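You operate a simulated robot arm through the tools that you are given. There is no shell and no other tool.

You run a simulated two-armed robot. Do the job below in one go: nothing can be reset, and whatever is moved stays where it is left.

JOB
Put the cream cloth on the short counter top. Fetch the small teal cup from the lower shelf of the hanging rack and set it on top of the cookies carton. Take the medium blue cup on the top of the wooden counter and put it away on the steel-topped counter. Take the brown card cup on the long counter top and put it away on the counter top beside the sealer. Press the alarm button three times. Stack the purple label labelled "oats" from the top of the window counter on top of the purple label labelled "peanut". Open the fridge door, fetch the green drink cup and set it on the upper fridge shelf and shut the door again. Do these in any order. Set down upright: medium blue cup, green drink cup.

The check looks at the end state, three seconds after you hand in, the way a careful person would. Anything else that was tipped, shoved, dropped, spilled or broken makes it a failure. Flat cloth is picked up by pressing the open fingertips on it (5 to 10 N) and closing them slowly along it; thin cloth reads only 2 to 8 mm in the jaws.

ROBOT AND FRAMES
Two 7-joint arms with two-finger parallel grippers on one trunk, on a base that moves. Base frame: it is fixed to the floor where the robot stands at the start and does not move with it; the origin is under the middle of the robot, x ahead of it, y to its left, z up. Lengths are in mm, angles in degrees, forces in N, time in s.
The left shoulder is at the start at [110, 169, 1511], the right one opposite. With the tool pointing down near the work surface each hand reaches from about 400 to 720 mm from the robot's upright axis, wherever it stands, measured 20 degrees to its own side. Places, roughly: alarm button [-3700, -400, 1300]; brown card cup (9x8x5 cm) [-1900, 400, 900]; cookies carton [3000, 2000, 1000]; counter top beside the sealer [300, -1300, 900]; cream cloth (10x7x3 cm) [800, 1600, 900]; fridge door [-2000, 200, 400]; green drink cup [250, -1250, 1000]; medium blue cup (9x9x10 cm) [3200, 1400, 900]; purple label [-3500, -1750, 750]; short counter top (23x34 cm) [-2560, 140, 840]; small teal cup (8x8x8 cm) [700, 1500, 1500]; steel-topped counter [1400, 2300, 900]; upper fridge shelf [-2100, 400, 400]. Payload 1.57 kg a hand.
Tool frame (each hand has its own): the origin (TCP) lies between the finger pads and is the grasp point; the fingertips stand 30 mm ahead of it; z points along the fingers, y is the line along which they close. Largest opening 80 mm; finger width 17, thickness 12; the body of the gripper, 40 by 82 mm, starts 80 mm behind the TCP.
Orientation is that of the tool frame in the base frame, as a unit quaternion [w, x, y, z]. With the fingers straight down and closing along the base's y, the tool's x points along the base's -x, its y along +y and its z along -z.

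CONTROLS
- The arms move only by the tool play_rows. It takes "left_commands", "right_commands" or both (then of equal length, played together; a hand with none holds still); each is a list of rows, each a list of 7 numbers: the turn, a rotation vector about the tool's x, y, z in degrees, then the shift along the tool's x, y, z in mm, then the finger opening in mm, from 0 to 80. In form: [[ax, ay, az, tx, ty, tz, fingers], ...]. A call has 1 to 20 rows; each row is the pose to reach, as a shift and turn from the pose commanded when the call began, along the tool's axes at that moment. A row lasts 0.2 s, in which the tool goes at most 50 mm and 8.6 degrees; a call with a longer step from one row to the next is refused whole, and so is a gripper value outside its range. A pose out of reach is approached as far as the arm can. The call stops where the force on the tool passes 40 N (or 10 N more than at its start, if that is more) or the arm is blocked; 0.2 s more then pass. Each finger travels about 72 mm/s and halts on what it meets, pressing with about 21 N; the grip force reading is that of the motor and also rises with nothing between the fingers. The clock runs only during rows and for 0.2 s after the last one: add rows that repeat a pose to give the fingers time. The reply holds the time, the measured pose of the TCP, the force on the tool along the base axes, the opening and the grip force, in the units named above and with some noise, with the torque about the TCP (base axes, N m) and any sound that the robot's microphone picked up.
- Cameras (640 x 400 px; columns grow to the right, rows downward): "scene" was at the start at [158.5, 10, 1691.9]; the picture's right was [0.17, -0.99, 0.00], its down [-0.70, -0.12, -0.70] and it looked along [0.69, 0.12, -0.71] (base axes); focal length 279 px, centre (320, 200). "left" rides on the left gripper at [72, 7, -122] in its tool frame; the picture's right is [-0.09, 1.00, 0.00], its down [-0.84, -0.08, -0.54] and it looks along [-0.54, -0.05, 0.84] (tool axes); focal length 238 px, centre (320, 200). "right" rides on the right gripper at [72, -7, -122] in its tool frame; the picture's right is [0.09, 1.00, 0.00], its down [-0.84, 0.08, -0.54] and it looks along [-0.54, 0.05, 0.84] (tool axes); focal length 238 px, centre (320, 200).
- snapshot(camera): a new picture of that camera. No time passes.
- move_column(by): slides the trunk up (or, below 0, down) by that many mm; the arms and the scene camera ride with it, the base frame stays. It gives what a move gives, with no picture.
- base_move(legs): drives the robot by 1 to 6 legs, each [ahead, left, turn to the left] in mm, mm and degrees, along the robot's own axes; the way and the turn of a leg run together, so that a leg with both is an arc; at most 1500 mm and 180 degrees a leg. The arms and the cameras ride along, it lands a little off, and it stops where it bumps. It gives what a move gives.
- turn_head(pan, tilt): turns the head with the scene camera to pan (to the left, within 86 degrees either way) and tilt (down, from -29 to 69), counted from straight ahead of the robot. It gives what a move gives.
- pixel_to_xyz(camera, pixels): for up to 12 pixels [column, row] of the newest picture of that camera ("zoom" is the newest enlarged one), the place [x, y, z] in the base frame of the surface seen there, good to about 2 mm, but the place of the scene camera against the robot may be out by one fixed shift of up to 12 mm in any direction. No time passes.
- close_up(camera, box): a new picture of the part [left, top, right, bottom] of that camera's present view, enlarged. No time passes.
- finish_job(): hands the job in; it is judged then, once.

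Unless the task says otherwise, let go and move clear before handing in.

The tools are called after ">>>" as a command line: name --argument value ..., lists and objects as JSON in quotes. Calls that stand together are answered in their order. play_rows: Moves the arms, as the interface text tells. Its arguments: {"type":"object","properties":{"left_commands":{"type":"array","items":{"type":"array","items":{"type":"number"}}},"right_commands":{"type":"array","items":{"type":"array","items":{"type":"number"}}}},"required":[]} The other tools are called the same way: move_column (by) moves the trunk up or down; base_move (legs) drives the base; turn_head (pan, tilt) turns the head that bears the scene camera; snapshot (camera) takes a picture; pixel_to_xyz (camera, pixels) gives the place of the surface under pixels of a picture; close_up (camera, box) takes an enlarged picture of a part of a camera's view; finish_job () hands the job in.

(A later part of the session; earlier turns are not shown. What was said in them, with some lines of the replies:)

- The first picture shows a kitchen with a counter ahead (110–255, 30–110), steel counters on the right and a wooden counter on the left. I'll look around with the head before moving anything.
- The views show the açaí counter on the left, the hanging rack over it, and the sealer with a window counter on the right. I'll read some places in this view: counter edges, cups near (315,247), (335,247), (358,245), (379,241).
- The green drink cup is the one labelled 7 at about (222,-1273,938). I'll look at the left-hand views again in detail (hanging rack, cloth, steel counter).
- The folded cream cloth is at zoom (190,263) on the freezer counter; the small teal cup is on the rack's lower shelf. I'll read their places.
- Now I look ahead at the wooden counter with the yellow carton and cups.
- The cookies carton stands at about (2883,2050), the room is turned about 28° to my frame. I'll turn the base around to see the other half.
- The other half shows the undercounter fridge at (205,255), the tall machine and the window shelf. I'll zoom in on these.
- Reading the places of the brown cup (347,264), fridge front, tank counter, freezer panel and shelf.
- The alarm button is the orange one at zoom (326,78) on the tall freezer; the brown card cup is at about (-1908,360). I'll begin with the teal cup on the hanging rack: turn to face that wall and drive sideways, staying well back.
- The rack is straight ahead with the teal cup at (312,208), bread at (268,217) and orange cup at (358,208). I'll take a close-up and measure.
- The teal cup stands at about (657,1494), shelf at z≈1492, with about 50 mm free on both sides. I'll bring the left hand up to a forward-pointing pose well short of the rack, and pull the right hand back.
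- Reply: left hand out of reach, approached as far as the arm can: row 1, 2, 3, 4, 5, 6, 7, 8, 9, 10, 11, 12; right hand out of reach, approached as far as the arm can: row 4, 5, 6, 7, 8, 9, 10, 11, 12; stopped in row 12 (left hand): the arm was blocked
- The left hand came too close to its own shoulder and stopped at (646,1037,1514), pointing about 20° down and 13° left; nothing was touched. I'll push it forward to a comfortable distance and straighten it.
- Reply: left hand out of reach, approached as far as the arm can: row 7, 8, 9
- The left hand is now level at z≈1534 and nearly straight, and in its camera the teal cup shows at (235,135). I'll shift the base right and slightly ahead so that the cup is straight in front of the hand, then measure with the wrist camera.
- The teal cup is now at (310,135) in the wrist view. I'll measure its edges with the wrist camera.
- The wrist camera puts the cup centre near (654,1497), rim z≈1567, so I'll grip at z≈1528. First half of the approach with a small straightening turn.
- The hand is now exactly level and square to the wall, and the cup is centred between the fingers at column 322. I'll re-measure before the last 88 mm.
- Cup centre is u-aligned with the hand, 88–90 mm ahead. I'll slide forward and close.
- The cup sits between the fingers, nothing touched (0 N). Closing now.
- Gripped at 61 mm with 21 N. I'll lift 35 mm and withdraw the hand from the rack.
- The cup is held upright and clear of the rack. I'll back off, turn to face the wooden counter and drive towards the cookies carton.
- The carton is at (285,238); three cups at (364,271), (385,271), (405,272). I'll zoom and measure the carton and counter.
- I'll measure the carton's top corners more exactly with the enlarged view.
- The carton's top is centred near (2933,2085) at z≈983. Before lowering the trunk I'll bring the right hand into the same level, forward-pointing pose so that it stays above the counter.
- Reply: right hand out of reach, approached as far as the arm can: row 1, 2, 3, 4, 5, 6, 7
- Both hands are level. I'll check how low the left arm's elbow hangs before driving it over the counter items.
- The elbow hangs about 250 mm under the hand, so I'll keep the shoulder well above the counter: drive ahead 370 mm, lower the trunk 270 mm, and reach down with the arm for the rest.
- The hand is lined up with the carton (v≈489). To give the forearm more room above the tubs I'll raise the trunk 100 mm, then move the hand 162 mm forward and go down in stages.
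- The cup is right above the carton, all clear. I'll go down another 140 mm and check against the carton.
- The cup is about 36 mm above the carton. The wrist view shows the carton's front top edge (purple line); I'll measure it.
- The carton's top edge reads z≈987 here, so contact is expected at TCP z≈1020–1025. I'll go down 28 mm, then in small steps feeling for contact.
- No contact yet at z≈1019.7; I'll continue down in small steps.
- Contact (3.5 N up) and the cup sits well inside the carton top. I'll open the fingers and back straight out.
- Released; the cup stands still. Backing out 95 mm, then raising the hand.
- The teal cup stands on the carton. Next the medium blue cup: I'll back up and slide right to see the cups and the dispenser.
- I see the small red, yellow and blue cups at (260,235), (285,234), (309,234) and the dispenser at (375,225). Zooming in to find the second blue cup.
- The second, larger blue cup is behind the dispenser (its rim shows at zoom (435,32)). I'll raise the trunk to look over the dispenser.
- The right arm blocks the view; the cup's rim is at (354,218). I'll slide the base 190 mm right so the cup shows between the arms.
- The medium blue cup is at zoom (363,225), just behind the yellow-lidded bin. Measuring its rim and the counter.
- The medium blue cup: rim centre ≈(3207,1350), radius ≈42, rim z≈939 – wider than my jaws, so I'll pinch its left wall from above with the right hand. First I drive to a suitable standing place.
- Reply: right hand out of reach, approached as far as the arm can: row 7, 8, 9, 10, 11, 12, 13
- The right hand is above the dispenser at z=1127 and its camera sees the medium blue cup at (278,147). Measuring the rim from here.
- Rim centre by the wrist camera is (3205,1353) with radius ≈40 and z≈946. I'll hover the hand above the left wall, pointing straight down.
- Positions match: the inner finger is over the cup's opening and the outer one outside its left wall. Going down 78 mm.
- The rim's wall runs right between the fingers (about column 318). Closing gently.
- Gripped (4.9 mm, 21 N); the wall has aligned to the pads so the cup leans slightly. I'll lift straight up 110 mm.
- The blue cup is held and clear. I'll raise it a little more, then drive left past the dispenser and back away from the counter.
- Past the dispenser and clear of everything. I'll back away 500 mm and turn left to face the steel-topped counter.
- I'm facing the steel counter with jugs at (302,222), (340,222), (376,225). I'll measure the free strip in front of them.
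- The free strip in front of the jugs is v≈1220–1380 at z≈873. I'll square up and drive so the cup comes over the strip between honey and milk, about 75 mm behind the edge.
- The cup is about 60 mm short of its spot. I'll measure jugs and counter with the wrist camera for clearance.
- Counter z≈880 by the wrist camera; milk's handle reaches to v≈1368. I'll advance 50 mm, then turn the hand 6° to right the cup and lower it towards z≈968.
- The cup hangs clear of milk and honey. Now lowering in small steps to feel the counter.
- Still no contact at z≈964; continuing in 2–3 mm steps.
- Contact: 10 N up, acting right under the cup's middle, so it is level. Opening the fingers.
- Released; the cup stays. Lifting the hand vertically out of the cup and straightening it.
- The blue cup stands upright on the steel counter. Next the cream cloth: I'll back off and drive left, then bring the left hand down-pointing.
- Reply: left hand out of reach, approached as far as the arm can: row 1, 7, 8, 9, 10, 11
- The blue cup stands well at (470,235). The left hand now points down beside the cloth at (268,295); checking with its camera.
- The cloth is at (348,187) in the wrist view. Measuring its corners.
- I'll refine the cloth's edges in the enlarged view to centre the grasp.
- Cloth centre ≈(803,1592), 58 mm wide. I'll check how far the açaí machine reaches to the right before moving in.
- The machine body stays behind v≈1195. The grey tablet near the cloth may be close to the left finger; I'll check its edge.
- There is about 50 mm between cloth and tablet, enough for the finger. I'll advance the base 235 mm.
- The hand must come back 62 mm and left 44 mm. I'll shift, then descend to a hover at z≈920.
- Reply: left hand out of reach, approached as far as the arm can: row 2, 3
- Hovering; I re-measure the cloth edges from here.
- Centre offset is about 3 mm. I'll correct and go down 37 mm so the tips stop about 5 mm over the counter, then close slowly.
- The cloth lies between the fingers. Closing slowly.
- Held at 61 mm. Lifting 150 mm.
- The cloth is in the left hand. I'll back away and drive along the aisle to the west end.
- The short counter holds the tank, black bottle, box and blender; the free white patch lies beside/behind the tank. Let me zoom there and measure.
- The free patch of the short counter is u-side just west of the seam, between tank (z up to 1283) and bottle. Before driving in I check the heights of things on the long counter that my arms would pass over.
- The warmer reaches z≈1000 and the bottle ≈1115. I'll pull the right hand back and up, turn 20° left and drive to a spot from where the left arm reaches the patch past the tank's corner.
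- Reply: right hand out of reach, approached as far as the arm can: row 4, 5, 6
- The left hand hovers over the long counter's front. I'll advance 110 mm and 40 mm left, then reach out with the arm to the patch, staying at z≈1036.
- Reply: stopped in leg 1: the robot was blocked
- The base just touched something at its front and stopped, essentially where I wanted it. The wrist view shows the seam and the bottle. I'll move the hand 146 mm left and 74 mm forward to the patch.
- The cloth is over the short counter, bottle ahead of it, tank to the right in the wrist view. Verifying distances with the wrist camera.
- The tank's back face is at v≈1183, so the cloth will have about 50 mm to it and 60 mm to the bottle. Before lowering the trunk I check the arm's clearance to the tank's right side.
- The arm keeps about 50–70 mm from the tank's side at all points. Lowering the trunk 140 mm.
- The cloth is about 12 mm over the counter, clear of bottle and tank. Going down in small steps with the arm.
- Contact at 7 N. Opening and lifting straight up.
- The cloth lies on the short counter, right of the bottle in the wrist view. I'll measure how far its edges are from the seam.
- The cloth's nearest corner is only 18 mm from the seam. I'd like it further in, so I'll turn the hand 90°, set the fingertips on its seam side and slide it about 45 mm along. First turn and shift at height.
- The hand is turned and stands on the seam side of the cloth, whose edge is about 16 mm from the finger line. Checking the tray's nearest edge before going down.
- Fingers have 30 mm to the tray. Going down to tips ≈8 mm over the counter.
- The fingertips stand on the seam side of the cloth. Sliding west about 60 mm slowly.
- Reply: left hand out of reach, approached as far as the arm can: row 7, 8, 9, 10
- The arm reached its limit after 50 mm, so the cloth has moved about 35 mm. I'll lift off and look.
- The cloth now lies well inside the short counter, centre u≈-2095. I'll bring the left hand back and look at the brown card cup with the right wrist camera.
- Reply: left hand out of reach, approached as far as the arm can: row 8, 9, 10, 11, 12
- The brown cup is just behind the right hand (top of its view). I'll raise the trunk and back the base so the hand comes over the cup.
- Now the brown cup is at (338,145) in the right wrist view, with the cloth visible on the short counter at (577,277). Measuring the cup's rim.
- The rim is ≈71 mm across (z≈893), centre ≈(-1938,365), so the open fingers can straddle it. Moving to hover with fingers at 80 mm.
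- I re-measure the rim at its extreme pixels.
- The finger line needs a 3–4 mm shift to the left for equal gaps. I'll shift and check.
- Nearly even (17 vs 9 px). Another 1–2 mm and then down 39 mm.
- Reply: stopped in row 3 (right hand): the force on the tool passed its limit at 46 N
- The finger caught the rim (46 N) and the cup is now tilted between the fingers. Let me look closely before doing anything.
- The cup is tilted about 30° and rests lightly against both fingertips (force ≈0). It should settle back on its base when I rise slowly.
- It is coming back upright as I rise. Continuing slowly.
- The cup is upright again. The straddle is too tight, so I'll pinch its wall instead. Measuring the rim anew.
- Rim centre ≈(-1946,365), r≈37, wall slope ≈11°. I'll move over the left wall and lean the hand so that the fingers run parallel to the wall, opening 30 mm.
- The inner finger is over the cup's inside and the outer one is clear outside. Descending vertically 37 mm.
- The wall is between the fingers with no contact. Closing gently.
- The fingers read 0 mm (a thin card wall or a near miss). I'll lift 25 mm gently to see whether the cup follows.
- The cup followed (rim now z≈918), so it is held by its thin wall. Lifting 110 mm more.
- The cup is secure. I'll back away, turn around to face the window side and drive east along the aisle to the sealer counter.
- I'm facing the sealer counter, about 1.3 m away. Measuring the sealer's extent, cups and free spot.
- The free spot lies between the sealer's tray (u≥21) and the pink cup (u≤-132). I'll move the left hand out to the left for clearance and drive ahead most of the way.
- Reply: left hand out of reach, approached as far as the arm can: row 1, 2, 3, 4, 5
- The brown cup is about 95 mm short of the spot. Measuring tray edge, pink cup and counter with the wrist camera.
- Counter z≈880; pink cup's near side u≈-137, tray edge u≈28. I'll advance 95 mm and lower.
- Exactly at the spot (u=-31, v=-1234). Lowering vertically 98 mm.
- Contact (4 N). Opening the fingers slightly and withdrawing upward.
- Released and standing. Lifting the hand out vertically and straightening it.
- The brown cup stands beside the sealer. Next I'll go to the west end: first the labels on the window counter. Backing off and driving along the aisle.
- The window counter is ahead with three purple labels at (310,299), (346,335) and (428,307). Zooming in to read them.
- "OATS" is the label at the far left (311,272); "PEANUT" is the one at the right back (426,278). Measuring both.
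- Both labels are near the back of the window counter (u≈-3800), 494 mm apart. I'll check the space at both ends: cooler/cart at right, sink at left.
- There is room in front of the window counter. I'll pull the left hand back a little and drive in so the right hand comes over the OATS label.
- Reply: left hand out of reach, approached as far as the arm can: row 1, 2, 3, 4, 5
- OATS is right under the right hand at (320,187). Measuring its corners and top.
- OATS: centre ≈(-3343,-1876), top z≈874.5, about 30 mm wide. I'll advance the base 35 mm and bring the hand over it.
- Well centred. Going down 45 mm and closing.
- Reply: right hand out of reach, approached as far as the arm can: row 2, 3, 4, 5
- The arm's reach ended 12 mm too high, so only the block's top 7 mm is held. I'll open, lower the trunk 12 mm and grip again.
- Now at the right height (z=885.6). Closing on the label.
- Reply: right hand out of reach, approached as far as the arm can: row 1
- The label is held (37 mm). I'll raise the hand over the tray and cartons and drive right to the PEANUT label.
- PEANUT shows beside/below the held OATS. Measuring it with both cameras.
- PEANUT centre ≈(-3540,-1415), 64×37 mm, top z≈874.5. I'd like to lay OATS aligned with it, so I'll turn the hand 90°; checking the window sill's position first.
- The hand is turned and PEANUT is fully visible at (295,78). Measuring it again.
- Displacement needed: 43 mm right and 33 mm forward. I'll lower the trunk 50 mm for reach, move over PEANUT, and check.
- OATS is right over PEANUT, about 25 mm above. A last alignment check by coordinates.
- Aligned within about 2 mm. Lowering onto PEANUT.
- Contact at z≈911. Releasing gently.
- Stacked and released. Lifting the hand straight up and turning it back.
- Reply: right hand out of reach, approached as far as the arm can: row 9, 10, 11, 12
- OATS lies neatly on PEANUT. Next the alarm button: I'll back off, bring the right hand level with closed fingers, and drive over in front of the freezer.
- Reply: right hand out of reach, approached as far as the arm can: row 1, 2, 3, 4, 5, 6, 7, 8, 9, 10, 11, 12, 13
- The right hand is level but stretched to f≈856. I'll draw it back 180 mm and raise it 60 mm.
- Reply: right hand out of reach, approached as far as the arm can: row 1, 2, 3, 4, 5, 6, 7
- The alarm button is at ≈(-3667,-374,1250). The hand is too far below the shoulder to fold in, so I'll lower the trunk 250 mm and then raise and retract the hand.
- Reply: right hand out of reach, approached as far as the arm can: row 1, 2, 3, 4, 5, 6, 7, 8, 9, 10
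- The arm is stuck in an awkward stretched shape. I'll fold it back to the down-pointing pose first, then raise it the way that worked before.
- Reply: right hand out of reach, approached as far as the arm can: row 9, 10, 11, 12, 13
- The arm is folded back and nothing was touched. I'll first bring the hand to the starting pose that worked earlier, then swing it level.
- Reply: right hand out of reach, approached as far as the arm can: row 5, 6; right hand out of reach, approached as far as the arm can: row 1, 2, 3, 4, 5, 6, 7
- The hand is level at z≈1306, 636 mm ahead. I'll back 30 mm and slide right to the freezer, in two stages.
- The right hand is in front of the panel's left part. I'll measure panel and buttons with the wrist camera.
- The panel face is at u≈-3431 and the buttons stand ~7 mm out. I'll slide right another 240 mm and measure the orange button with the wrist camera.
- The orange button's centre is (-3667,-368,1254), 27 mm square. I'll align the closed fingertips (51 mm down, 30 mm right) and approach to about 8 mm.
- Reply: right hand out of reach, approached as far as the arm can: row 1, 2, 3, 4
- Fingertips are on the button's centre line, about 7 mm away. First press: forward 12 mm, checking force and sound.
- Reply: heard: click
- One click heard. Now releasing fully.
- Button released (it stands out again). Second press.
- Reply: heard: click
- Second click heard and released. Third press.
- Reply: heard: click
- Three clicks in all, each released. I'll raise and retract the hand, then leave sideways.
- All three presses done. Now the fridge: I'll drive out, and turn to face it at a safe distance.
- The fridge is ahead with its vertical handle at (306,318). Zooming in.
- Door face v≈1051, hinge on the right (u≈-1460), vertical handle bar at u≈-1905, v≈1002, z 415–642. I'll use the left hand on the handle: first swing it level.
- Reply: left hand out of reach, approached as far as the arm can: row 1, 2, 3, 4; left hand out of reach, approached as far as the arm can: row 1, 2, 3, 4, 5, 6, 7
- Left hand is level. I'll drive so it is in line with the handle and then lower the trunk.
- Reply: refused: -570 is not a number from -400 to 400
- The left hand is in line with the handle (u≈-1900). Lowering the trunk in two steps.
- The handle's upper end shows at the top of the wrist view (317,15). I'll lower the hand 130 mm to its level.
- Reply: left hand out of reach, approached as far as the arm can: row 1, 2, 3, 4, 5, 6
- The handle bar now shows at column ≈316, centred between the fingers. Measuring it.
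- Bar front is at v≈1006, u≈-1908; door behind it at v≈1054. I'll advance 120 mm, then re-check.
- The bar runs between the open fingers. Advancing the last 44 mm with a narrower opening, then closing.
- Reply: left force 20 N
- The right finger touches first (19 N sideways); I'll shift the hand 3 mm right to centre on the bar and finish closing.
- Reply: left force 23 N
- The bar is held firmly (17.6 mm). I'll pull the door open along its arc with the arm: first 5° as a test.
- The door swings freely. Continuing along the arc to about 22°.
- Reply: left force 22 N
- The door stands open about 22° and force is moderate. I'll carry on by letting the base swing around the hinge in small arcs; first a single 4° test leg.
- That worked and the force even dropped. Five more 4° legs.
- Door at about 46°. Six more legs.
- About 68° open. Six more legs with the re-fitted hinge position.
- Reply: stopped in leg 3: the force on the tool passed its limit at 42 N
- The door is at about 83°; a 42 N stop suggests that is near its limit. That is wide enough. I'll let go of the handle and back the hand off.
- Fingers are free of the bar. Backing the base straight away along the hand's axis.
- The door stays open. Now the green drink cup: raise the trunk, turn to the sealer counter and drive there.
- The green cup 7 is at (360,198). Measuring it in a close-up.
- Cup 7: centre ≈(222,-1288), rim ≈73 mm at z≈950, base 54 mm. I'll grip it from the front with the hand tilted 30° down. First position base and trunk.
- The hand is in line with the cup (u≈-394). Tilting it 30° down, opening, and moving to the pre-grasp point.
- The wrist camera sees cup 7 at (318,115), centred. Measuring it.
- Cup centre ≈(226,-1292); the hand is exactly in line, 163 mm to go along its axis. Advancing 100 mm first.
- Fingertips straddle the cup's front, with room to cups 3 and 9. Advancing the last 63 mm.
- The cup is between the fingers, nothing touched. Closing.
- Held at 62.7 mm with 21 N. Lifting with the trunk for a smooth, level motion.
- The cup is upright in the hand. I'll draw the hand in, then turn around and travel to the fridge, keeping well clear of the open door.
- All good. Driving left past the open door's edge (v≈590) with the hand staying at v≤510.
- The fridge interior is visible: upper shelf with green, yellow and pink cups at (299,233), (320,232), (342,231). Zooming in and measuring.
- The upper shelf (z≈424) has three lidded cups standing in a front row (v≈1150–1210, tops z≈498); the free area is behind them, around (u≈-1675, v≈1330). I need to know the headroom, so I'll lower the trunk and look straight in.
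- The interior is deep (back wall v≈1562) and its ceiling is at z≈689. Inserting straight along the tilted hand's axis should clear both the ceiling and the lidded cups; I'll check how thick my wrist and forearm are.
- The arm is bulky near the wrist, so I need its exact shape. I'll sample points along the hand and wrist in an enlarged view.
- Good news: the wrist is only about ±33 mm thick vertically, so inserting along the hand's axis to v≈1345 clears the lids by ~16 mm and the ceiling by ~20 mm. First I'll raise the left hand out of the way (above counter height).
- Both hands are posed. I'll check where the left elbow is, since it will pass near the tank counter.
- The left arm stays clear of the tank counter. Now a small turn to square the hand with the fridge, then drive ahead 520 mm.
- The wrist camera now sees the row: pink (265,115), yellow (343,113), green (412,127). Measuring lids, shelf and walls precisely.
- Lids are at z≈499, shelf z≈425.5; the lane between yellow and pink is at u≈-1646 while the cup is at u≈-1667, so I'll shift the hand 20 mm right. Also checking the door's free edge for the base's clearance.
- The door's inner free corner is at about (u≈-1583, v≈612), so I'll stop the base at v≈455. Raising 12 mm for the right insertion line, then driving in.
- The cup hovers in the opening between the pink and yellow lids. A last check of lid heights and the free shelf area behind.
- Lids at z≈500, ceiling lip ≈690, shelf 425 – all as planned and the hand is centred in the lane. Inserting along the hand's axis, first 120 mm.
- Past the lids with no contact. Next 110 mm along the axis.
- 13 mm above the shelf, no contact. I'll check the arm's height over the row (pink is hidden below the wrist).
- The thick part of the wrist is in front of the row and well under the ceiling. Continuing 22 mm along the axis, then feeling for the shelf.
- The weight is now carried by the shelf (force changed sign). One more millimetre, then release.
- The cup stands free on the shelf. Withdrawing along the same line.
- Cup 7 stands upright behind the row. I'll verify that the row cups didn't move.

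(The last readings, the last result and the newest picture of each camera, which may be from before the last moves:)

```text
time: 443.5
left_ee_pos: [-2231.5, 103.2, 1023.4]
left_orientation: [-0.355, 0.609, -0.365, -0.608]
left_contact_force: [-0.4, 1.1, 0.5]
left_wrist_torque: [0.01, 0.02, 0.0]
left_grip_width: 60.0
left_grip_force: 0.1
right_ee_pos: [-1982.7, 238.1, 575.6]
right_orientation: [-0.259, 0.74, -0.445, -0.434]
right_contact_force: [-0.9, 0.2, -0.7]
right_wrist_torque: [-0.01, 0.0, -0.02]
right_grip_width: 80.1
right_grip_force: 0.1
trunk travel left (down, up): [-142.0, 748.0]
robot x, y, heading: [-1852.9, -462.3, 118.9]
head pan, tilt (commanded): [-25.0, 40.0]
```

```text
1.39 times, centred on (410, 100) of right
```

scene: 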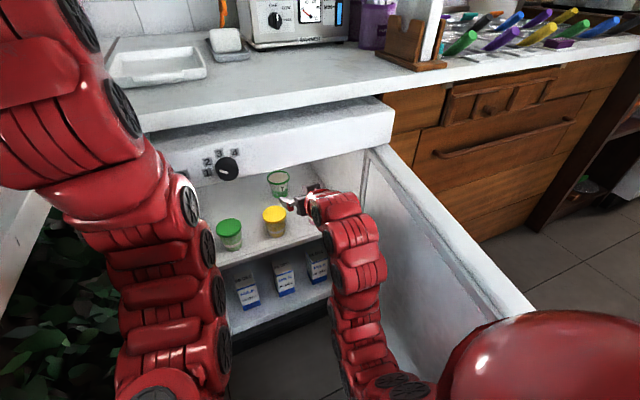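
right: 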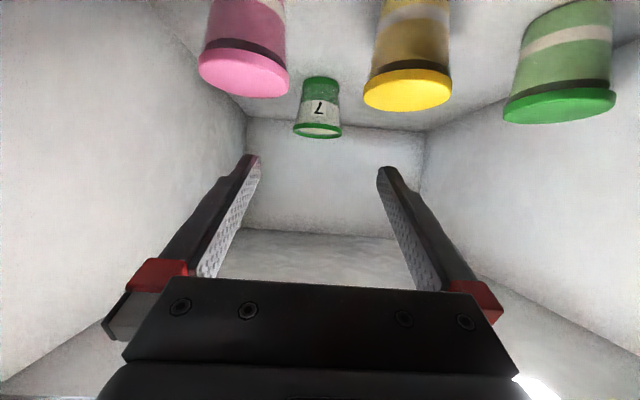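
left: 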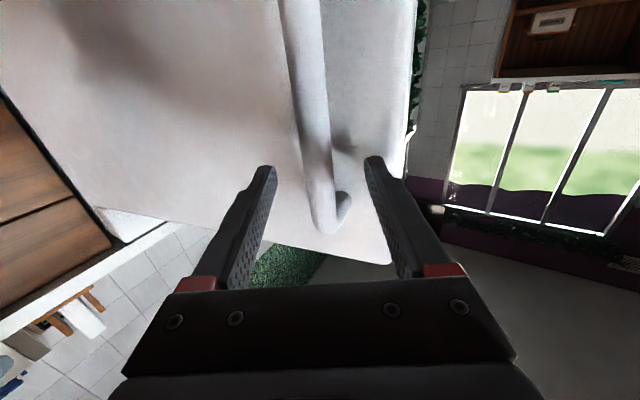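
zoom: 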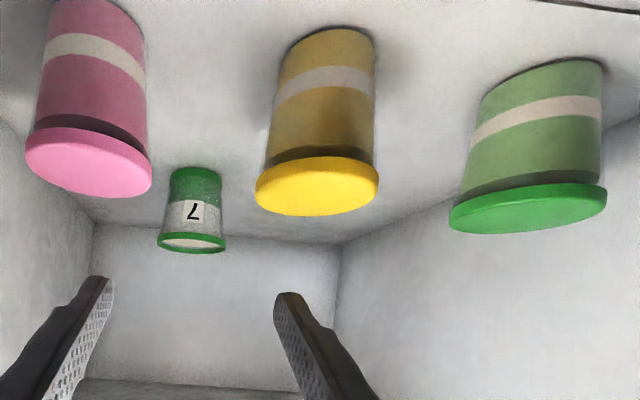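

The lidded cups are unmoved. Now to shut the door I'll back away, bring the left hand level to z≈690 (above the handle's top end) and push the door's outer face closed. First backing off.

>>> base_move --legs '[[-600, 0, 0]]'

>>> play_rows --left_commands '[[0, 0, 0, 30, 0, 10, 40], [0, 0, 0, 65, 0, 20, 20], [0, 0, 0, 100, 0, 30, 0], [0, 0, 0, 135, 0, 40, 0], [0, 0, 0, 170, 0, 50, 0], [0, 0, 0, 205, 0, 60, 0], [0, 0, 0, 240, 0, 70, 0], [0, 0, 0, 275, 0, 80, 0], [0, 0, 0, 305, 0, 90, 0], [0, 0, 0, 334, 0, 94, 0], [0, 0, 0, 334, 0, 94, 0]]'

>>> turn_head --pan -5 --tilt 25

>>> snapshot --camera "scene"

```text
time: 446.9
left_ee_pos: [-1942.2, -422.7, 1023.6]
left_orientation: [-0.355, 0.609, -0.367, -0.607]
left_contact_force: [0.6, 0.3, -0.3]
left_wrist_torque: [-0.03, -0.03, 0.03]
left_grip_width: 59.8
left_grip_force: 0.0
right_ee_pos: [-1692.2, -288.5, 575.6]
right_orientation: [-0.26, 0.739, -0.445, -0.434]
right_contact_force: [0.1, 0.4, 0.5]
right_wrist_torque: [0.03, -0.01, 0.0]
right_grip_width: 80.1
right_grip_force: 0.1
trunk travel left (down, up): [-142.0, 748.0]
robot x, y, heading: [-1561.2, -989.0, 118.6]
head pan, tilt (commanded): [-25.0, 40.0]
```

```text
time: 449.3
left_ee_pos: [-1989.7, -345.4, 688.5]
left_orientation: [-0.355, 0.609, -0.366, -0.608]
left_contact_force: [0.5, -0.6, -0.3]
left_wrist_torque: [0.0, 0.0, 0.01]
left_grip_width: 0.1
left_grip_force: 21.3
right_ee_pos: [-1693.2, -288.0, 574.8]
right_orientation: [-0.26, 0.739, -0.445, -0.435]
right_contact_force: [0.3, 0.7, 0.0]
right_wrist_torque: [-0.02, 0.01, 0.02]
right_grip_width: 79.9
right_grip_force: 0.0
trunk travel left (down, up): [-142.0, 748.0]
robot x, y, heading: [-1559.1, -989.0, 118.7]
head pan, tilt (commanded): [-25.0, 40.0]
```

```text
time: 450.1
left_ee_pos: [-1989.9, -345.4, 688.4]
left_orientation: [-0.355, 0.609, -0.366, -0.607]
left_contact_force: [-0.3, -0.1, 0.0]
left_wrist_torque: [-0.02, 0.01, 0.0]
left_grip_width: 0.0
left_grip_force: 21.7
right_ee_pos: [-1692.3, -289.4, 575.8]
right_orientation: [-0.261, 0.739, -0.445, -0.434]
right_contact_force: [0.1, -0.9, 1.0]
right_wrist_torque: [0.02, -0.04, 0.02]
right_grip_width: 80.1
right_grip_force: 0.0
trunk travel left (down, up): [-142.0, 748.0]
robot x, y, heading: [-1567.1, -989.3, 118.7]
head pan, tilt (commanded): [-5.0, 25.0]
```

```text
taken
```

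scene: 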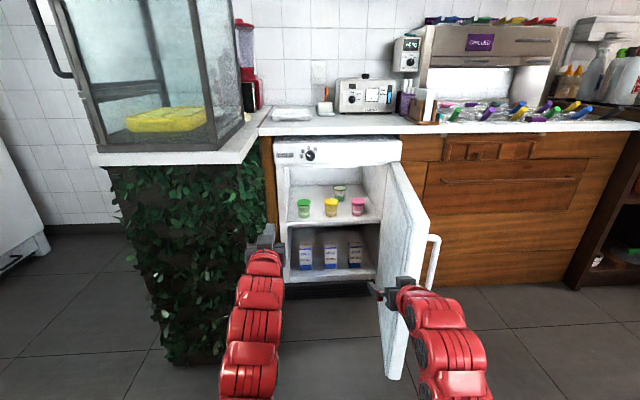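

Everything in the fridge is standing (cup 7 at (340,192)). I'll square up, back a little, and slide right so the left hand is on the outer side of the door.

>>> base_move --legs '[[0, 0, -1.1], [-90, 0, 0], [0, -420, 0]]'

>>> snapshot --camera "scene"

>>> snapshot --camera "left"

```text
time: 453.7
left_ee_pos: [-1559.6, -219.1, 689.5]
left_orientation: [-0.361, 0.605, -0.372, -0.604]
left_contact_force: [-0.7, 0.7, -0.1]
left_wrist_torque: [-0.04, -0.01, 0.04]
left_grip_width: 0.2
left_grip_force: 20.9
right_ee_pos: [-1265.0, -167.6, 575.2]
right_orientation: [-0.264, 0.735, -0.452, -0.432]
right_contact_force: [0.6, -0.2, 0.4]
right_wrist_torque: [0.01, -0.02, 0.05]
right_grip_width: 80.0
right_grip_force: 0.1
trunk travel left (down, up): [-142.0, 748.0]
robot x, y, heading: [-1146.8, -873.7, 117.7]
head pan, tilt (commanded): [-5.0, 25.0]
```

```text
taken
```

scene: 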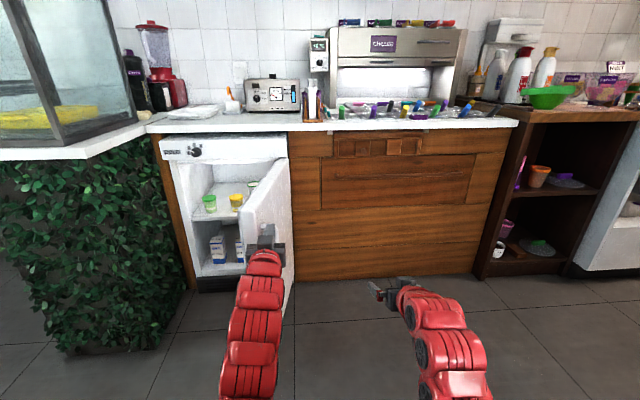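

```text
taken
```

left: 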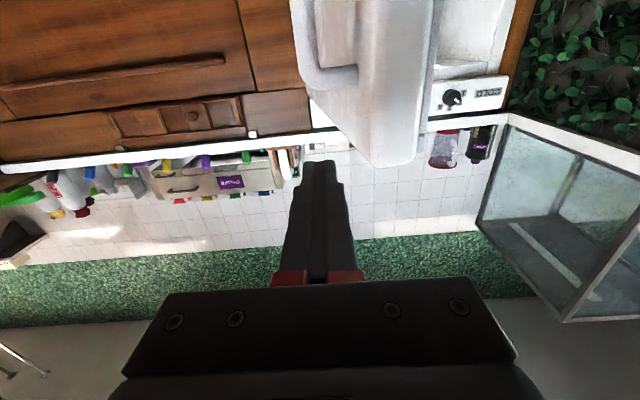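

The left hand is on the outer side of the door; the handle shows at (325,70) below its line. Measuring door face and handle from here.

>>> pixel_to_xyz --camera "left" --pixels '[[375, 150], [410, 150], [360, 100], [345, 130], [325, 75], [310, 40], [400, 80], [425, 100], [350, 50], [340, 85]]'

```text
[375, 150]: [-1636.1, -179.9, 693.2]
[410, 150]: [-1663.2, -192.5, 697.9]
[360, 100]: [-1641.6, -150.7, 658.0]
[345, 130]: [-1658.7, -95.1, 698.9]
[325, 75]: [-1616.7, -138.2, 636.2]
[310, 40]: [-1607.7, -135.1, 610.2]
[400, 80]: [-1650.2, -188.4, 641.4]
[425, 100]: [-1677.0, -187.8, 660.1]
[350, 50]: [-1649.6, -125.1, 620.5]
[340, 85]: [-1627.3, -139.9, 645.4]
```

The hand will pass 30 mm above the handle. Advancing 100 mm and starting to push the door to the left.

>>> base_move --legs '[[100, 0, 0], [47, 183, 0]]'

>>> snapshot --camera "scene"

>>> snapshot --camera "left"

```text
time: 456.0
left_ee_pos: [-1793.3, -178.6, 687.3]
left_orientation: [-0.36, 0.606, -0.371, -0.605]
left_contact_force: [1.2, 0.3, -0.2]
left_wrist_torque: [0.01, 0.0, 0.01]
left_grip_width: 0.2
left_grip_force: 21.4
right_ee_pos: [-1495.1, -124.4, 575.7]
right_orientation: [-0.263, 0.736, -0.45, -0.432]
right_contact_force: [0.6, 0.6, -0.2]
right_wrist_torque: [0.02, -0.02, -0.02]
right_grip_width: 79.9
right_grip_force: 0.0
trunk travel left (down, up): [-142.0, 748.0]
robot x, y, heading: [-1378.5, -824.8, 117.9]
head pan, tilt (commanded): [-5.0, 25.0]
```

```text
taken
```

scene: 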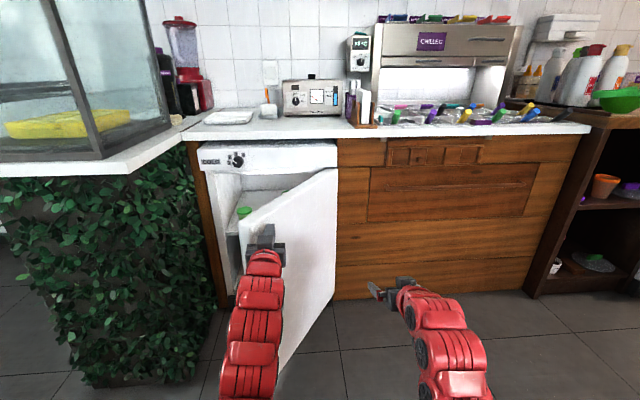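

```text
taken
```

left: 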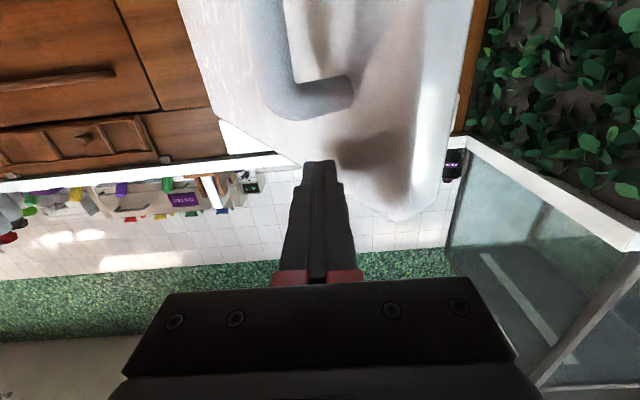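

The door follows (now about 57°). Continuing with the next three legs.

>>> base_move --legs '[[61.5, 83, 0], [80.5, 64, 0], [94, 42, 0]]'

>>> snapshot --camera "scene"

>>> snapshot --camera "left"

```text
time: 458.7
left_ee_pos: [-2072.6, -57.3, 688.1]
left_orientation: [-0.36, 0.606, -0.371, -0.605]
left_contact_force: [-0.3, 0.7, 0.6]
left_wrist_torque: [0.01, 0.01, -0.02]
left_grip_width: 0.0
left_grip_force: 21.0
right_ee_pos: [-1776.7, -3.5, 575.4]
right_orientation: [-0.263, 0.736, -0.45, -0.432]
right_contact_force: [-0.9, -1.0, -0.1]
right_wrist_torque: [0.0, 0.0, 0.03]
right_grip_width: 80.0
right_grip_force: 0.1
trunk travel left (down, up): [-142.0, 748.0]
robot x, y, heading: [-1658.8, -701.5, 118.0]
head pan, tilt (commanded): [-5.0, 25.0]
```

```text
taken
```

scene: 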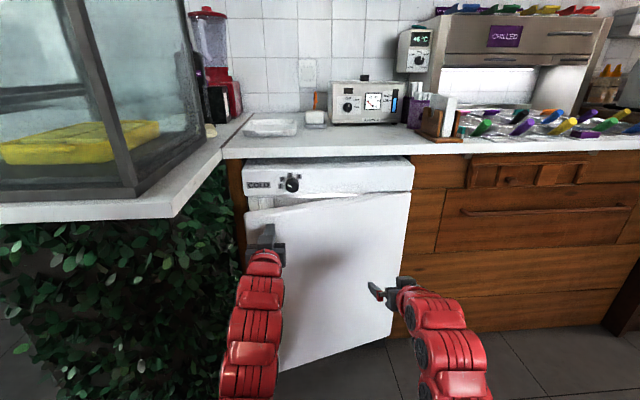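

```text
taken
```

left: 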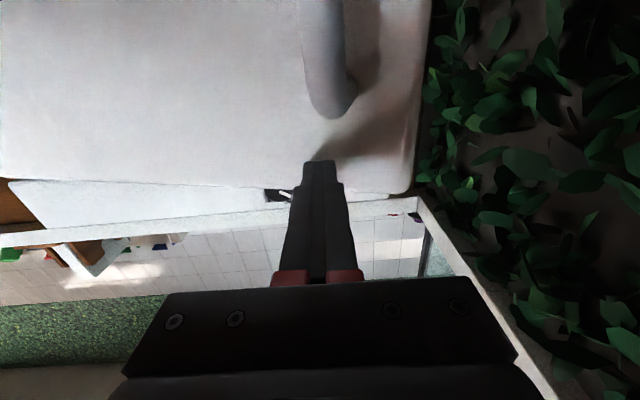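

Nearly shut (about 17°). One more leg, then the last bit with the arm, watching the force.

>>> base_move --legs '[[72, 12, 0]]'

>>> play_rows --left_commands '[[0, 0, 0, 0, 0, 8, 0], [0, 0, 0, 0, 0, 16, 0], [0, 0, 0, 0, 0, 24, 0], [0, 0, 0, 0, 0, 32, 0]]'

>>> snapshot --camera "scene"

```text
time: 459.8
left_ee_pos: [-2118.0, 0.3, 687.3]
left_orientation: [-0.36, 0.606, -0.371, -0.604]
left_contact_force: [-0.4, -0.8, -0.1]
left_wrist_torque: [0.0, 0.04, 0.03]
left_grip_width: 0.0
left_grip_force: 21.2
right_ee_pos: [-1820.7, 54.8, 575.1]
right_orientation: [-0.263, 0.735, -0.45, -0.432]
right_contact_force: [0.2, -1.0, -0.8]
right_wrist_torque: [-0.01, -0.05, -0.03]
right_grip_width: 80.2
right_grip_force: 0.0
trunk travel left (down, up): [-142.0, 748.0]
robot x, y, heading: [-1701.2, -650.4, 117.9]
head pan, tilt (commanded): [-5.0, 25.0]
```

```text
time: 460.8
left_ee_pos: [-2132.4, 29.0, 686.6]
left_orientation: [-0.36, 0.607, -0.371, -0.604]
left_contact_force: [-0.2, -0.4, 1.2]
left_wrist_torque: [-0.01, 0.0, 0.0]
left_grip_width: 0.0
left_grip_force: 21.4
right_ee_pos: [-1820.1, 53.8, 575.3]
right_orientation: [-0.263, 0.736, -0.45, -0.432]
right_contact_force: [-0.2, 0.0, 0.1]
right_wrist_torque: [0.0, -0.03, -0.03]
right_grip_width: 80.0
right_grip_force: 0.2
trunk travel left (down, up): [-142.0, 748.0]
robot x, y, heading: [-1701.6, -646.0, 118.1]
head pan, tilt (commanded): [-5.0, 25.0]
```

```text
taken
```

scene: 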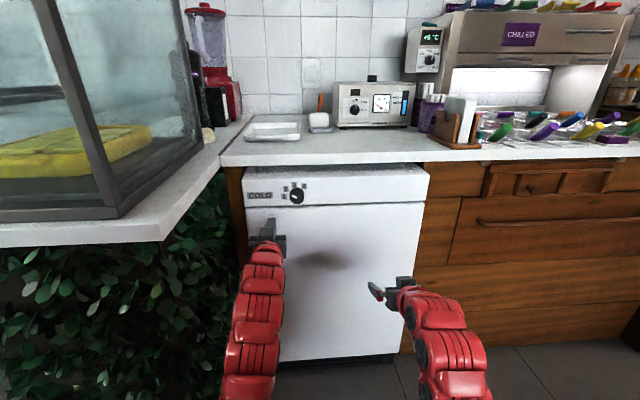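

The door looks shut or nearly so; the tip is at v≈1043 with no force. Pushing on gently until it is firmly closed.

>>> play_rows --left_commands '[[0, 0, 0, 0, 0, 4, 0], [0, 0, 0, 0, 0, 8, 0]]'

>>> play_rows --left_commands '[[0, 0, 0, 0, 0, 3, 0], [0, 0, 0, 0, 0, 5, 0]]'

>>> close_up --camera "scene" --box '[220, 150, 450, 380]'

```text
time: 461.4
left_ee_pos: [-2135.6, 35.8, 688.2]
left_orientation: [-0.359, 0.606, -0.371, -0.605]
left_contact_force: [-0.1, -0.2, 0.7]
left_wrist_torque: [0.0, 0.0, -0.01]
left_grip_width: 0.0
left_grip_force: 20.5
right_ee_pos: [-1820.6, 53.6, 575.4]
right_orientation: [-0.264, 0.735, -0.451, -0.431]
right_contact_force: [1.0, 0.7, 0.0]
right_wrist_torque: [0.0, 0.02, 0.0]
right_grip_width: 79.9
right_grip_force: 0.1
trunk travel left (down, up): [-142.0, 748.0]
robot x, y, heading: [-1708.4, -648.3, 118.1]
head pan, tilt (commanded): [-5.0, 25.0]
```

```text
time: 462.0
left_ee_pos: [-2138.2, 36.9, 689.1]
left_orientation: [-0.359, 0.606, -0.371, -0.605]
left_contact_force: [8.3, -17.1, -2.0]
left_wrist_torque: [0.12, 0.02, -0.03]
left_grip_width: 0.1
left_grip_force: 21.3
right_ee_pos: [-1820.3, 52.1, 576.9]
right_orientation: [-0.263, 0.736, -0.448, -0.435]
right_contact_force: [0.2, 0.0, -0.4]
right_wrist_torque: [0.02, -0.01, -0.03]
right_grip_width: 80.2
right_grip_force: 0.1
trunk travel left (down, up): [-142.0, 748.0]
robot x, y, heading: [-1698.7, -646.2, 118.1]
head pan, tilt (commanded): [-5.0, 25.0]
stopped in row 2 (left hand): the force on the tool passed its limit at 44 N (the readings are from after the stop); the commanded pose is now the measured one
```

```text
1.74 times, centred on (335, 265) of scene
```

zoom: 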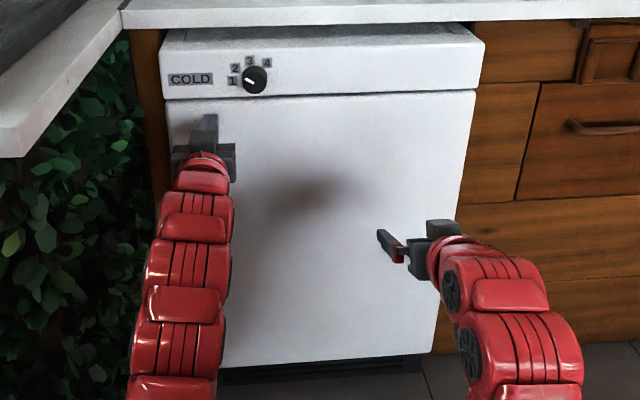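

The door is firmly shut (tip stopped at v≈1053, same as at the start). Backing away and verifying it stays flush.

>>> base_move --legs '[[-450, 0, 0]]'

>>> turn_head --pan 0 --tilt 20

>>> snapshot --camera "scene"

>>> close_up --camera "scene" --box '[220, 120, 420, 300]'

```text
time: 464.7
left_ee_pos: [-1926.6, -356.4, 687.2]
left_orientation: [-0.36, 0.606, -0.371, -0.604]
left_contact_force: [0.4, -0.9, -0.1]
left_wrist_torque: [0.0, -0.01, 0.01]
left_grip_width: 0.0
left_grip_force: 21.2
right_ee_pos: [-1608.8, -343.6, 575.7]
right_orientation: [-0.263, 0.736, -0.45, -0.432]
right_contact_force: [-0.9, 0.5, -0.1]
right_wrist_torque: [-0.02, -0.03, -0.01]
right_grip_width: 80.2
right_grip_force: 0.1
trunk travel left (down, up): [-142.0, 748.0]
robot x, y, heading: [-1492.0, -1048.7, 117.9]
head pan, tilt (commanded): [-5.0, 25.0]
```

```text
time: 465.3
left_ee_pos: [-1926.5, -356.0, 687.0]
left_orientation: [-0.359, 0.607, -0.371, -0.604]
left_contact_force: [0.6, 0.2, 0.0]
left_wrist_torque: [-0.02, 0.01, -0.02]
left_grip_width: 0.0
left_grip_force: 20.7
right_ee_pos: [-1610.3, -342.9, 575.1]
right_orientation: [-0.265, 0.735, -0.452, -0.431]
right_contact_force: [0.3, -0.3, -0.5]
right_wrist_torque: [0.0, 0.03, 0.03]
right_grip_width: 79.8
right_grip_force: 0.1
trunk travel left (down, up): [-142.0, 748.0]
robot x, y, heading: [-1494.1, -1044.1, 118.0]
head pan, tilt (commanded): [0.0, 20.0]
```

```text
taken
```

scene: 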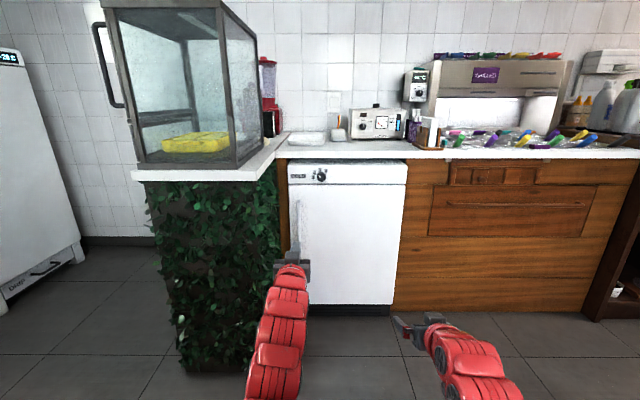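

```text
2.22 times, centred on (320, 210) of scene
```

zoom: 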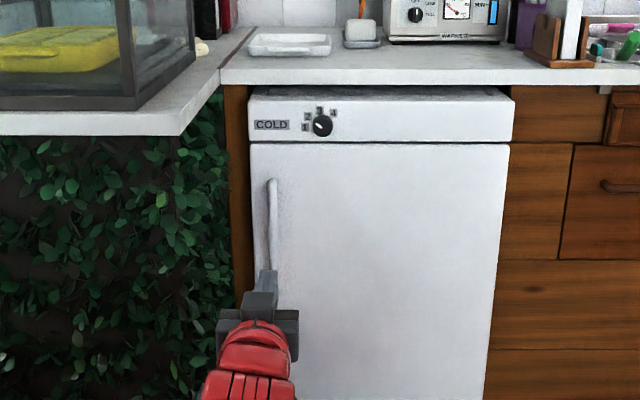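

>>> pixel_to_xyz --camera "zoom" --pixels '[[262, 165], [300, 165], [400, 165], [500, 165], [490, 350], [350, 350], [340, 250], [280, 130], [490, 130]]'

```text
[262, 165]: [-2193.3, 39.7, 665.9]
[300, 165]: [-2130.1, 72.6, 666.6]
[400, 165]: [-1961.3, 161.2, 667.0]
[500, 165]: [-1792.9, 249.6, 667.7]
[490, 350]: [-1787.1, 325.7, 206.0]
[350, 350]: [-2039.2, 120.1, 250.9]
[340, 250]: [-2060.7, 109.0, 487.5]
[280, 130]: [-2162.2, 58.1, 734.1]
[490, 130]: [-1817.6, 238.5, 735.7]
```

The door face is flat at v≈1051 as at the start – shut. A last look round to confirm the other placed things: cloth, then the far counters.

>>> move_column --by 400

>>> move_column --by 300

>>> turn_head --pan 10 --tilt 30

>>> close_up --camera "scene" --box '[220, 100, 420, 240]'

>>> turn_head --pan -80 --tilt 15

>>> snapshot --camera "scene"

>>> turn_head --pan 86 --tilt 25

>>> snapshot --camera "scene"

```text
time: 469.2
left_ee_pos: [-1926.2, -356.1, 1087.1]
left_orientation: [-0.36, 0.606, -0.372, -0.604]
left_contact_force: [0.6, 0.4, -0.1]
left_wrist_torque: [-0.03, -0.04, 0.01]
left_grip_width: 0.0
left_grip_force: 20.5
right_ee_pos: [-1609.0, -343.2, 975.2]
right_orientation: [-0.264, 0.735, -0.451, -0.432]
right_contact_force: [-0.9, 0.3, -0.3]
right_wrist_torque: [-0.01, -0.02, -0.01]
right_grip_width: 80.2
right_grip_force: 0.1
trunk travel left (down, up): [-542.0, 348.0]
robot x, y, heading: [-1488.8, -1045.5, 118.0]
head pan, tilt (commanded): [0.0, 20.0]
```

```text
time: 472.2
left_ee_pos: [-1926.8, -356.0, 1386.6]
left_orientation: [-0.359, 0.607, -0.371, -0.604]
left_contact_force: [0.1, -0.4, 0.2]
left_wrist_torque: [-0.02, -0.02, -0.02]
left_grip_width: 0.2
left_grip_force: 20.9
right_ee_pos: [-1608.5, -343.8, 1275.4]
right_orientation: [-0.263, 0.736, -0.451, -0.432]
right_contact_force: [0.9, -0.2, -0.2]
right_wrist_torque: [-0.01, 0.01, -0.04]
right_grip_width: 80.0
right_grip_force: 0.0
trunk travel left (down, up): [-842.0, 48.0]
robot x, y, heading: [-1486.4, -1044.0, 117.9]
head pan, tilt (commanded): [0.0, 20.0]
```

```text
time: 472.9
left_ee_pos: [-1926.4, -356.5, 1387.3]
left_orientation: [-0.359, 0.607, -0.371, -0.604]
left_contact_force: [-0.5, -0.2, -1.0]
left_wrist_torque: [0.02, 0.0, 0.0]
left_grip_width: 0.0
left_grip_force: 21.3
right_ee_pos: [-1609.1, -342.8, 1274.9]
right_orientation: [-0.264, 0.736, -0.451, -0.432]
right_contact_force: [-0.4, 0.1, 0.2]
right_wrist_torque: [-0.03, 0.02, 0.0]
right_grip_width: 80.3
right_grip_force: 0.1
trunk travel left (down, up): [-842.0, 48.0]
robot x, y, heading: [-1490.4, -1045.9, 118.1]
head pan, tilt (commanded): [10.0, 30.0]
```

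```text
2.86 times, centred on (320, 170) of scene
```

zoom: 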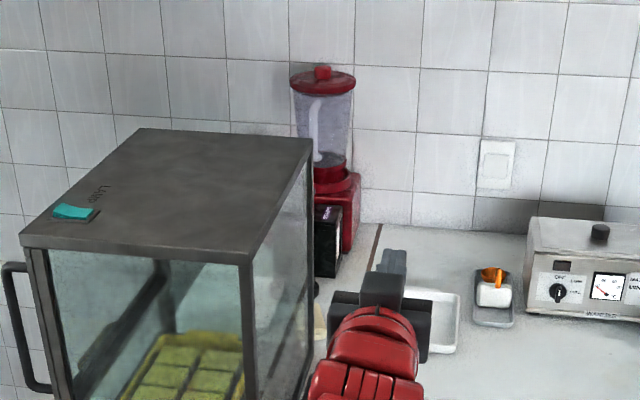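

```text
time: 474.5
left_ee_pos: [-1925.9, -355.5, 1387.2]
left_orientation: [-0.36, 0.606, -0.373, -0.603]
left_contact_force: [0.9, 0.0, -0.9]
left_wrist_torque: [-0.02, -0.02, -0.01]
left_grip_width: 0.2
left_grip_force: 21.0
right_ee_pos: [-1609.2, -342.5, 1275.6]
right_orientation: [-0.263, 0.736, -0.45, -0.432]
right_contact_force: [0.2, -1.0, -0.7]
right_wrist_torque: [0.0, -0.02, 0.01]
right_grip_width: 80.0
right_grip_force: 0.0
trunk travel left (down, up): [-842.0, 48.0]
robot x, y, heading: [-1488.0, -1048.4, 118.0]
head pan, tilt (commanded): [-80.0, 15.0]
```

```text
taken
```

scene: 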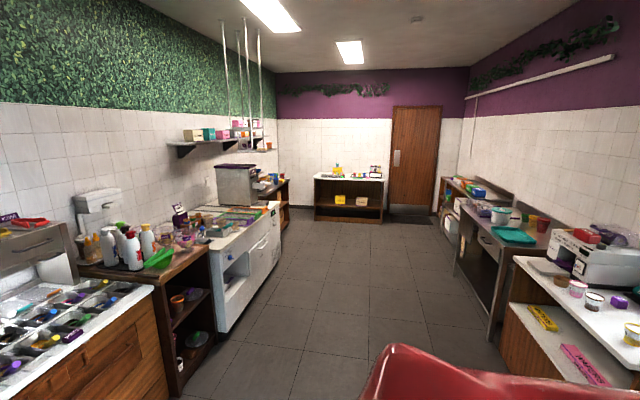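

```text
time: 477.1
left_ee_pos: [-1926.4, -356.5, 1387.4]
left_orientation: [-0.359, 0.607, -0.371, -0.604]
left_contact_force: [-0.1, 0.5, -0.4]
left_wrist_torque: [0.0, -0.01, -0.01]
left_grip_width: 0.0
left_grip_force: 20.9
right_ee_pos: [-1609.6, -343.0, 1274.8]
right_orientation: [-0.264, 0.735, -0.451, -0.432]
right_contact_force: [0.5, 0.0, 0.0]
right_wrist_torque: [0.0, -0.01, -0.02]
right_grip_width: 80.0
right_grip_force: 0.0
trunk travel left (down, up): [-842.0, 48.0]
robot x, y, heading: [-1489.3, -1047.5, 118.1]
head pan, tilt (commanded): [85.9, 25.0]
```

```text
taken
```

scene: 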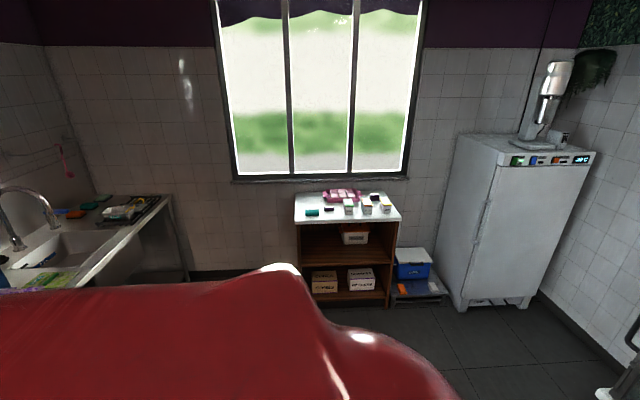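

Labels are stacked and the west side is in order. One last zoom to the east for the teal and blue cups.

>>> turn_head --pan -80 --tilt 15

>>> close_up --camera "scene" --box '[300, 155, 400, 215]'

>>> close_up --camera "scene" --box '[220, 155, 300, 215]'

>>> close_up --camera "scene" --box '[520, 220, 640, 320]'

```text
time: 479.6
left_ee_pos: [-1925.9, -356.2, 1385.5]
left_orientation: [-0.359, 0.607, -0.372, -0.604]
left_contact_force: [-0.3, 0.3, 0.0]
left_wrist_torque: [-0.02, 0.04, -0.04]
left_grip_width: 0.1
left_grip_force: 21.0
right_ee_pos: [-1608.7, -341.3, 1275.9]
right_orientation: [-0.264, 0.735, -0.45, -0.432]
right_contact_force: [0.5, -0.5, 0.4]
right_wrist_torque: [0.01, 0.03, 0.02]
right_grip_width: 79.9
right_grip_force: 0.2
trunk travel left (down, up): [-842.0, 48.0]
robot x, y, heading: [-1496.4, -1044.4, 118.1]
head pan, tilt (commanded): [-80.0, 15.0]
```

```text
6.40 times, centred on (350, 185) of scene
```

zoom: 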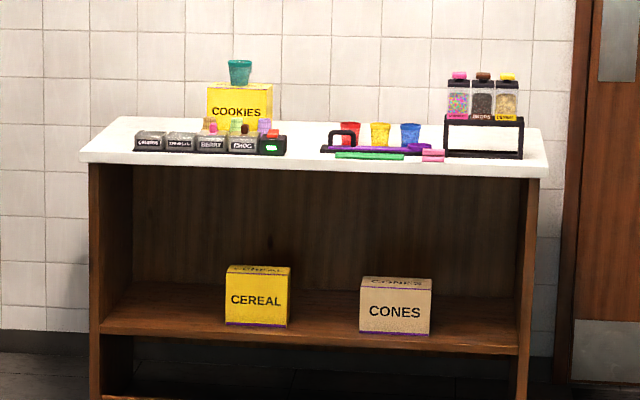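

```text
6.67 times, centred on (260, 185) of scene
```

zoom: 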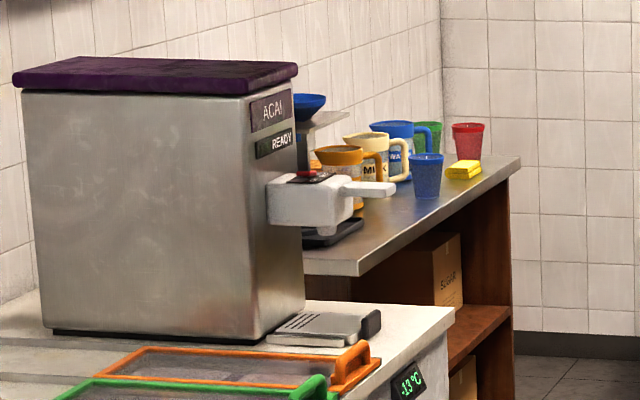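

```text
4.00 times, centred on (580, 270) of scene
```

zoom: 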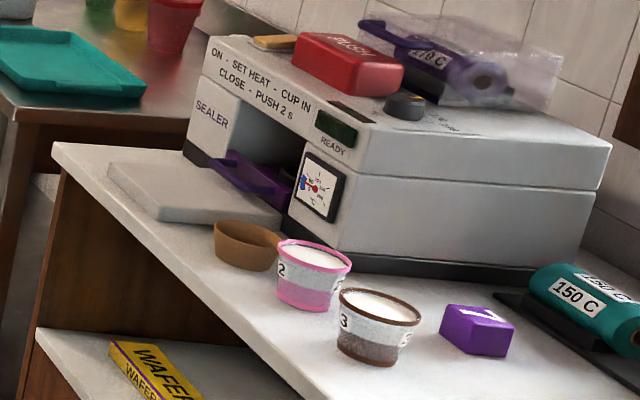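

The last pictures show each item where it was asked for:
- The teal cup is on the cookies carton, at zoom (238,70).
- The medium blue cup is upright on the steel-topped counter.
- The brown card cup is beside the sealer.
- OATS is stacked on PEANUT.
- The cream cloth is on the short counter.
- The alarm button was pressed three times, with a click heard each time.
- Drink cup 7 is on the upper fridge shelf and the door is shut.

Both hands are empty and clear, so I'm handing in.

>>> finish_job

```text
The job is handed in.
```

I finished all seven tasks and handed in the job. The result of the check has not come back.

- **Cream cloth:** it lies on the short counter top, between the tank and the black bottle. I slid it about 35 mm further in after setting it down, because it was close to the seam.
- **Small teal cup:** it stands upright on top of the cookies carton.
- **Medium blue cup:** it stands upright on the steel-topped counter, in front of the jugs. I took the larger blue cup behind the dispenser, since the small blue one beside the red and yellow cups did not match the stated size.
- **Brown card cup:** it is on the counter top between the sealer tray and cup 2. On my first try a finger caught its rim and tipped it about 30°. It settled upright again, and I picked it up a different way.
- **Alarm button:** I pressed it three times and heard a click each time.
- **Purple labels:** "oats" lies on top of "peanut", with their long sides lined up.
- **Green drink cup:** it stands upright on the upper fridge shelf, behind the three lidded cups, which did not move. The fridge door is shut, and its face reads the same position as at the start.

While I was placing the cloth, the base touched something in front of the fridge and stopped. I saw nothing displaced there afterwards. Both hands are empty and clear.
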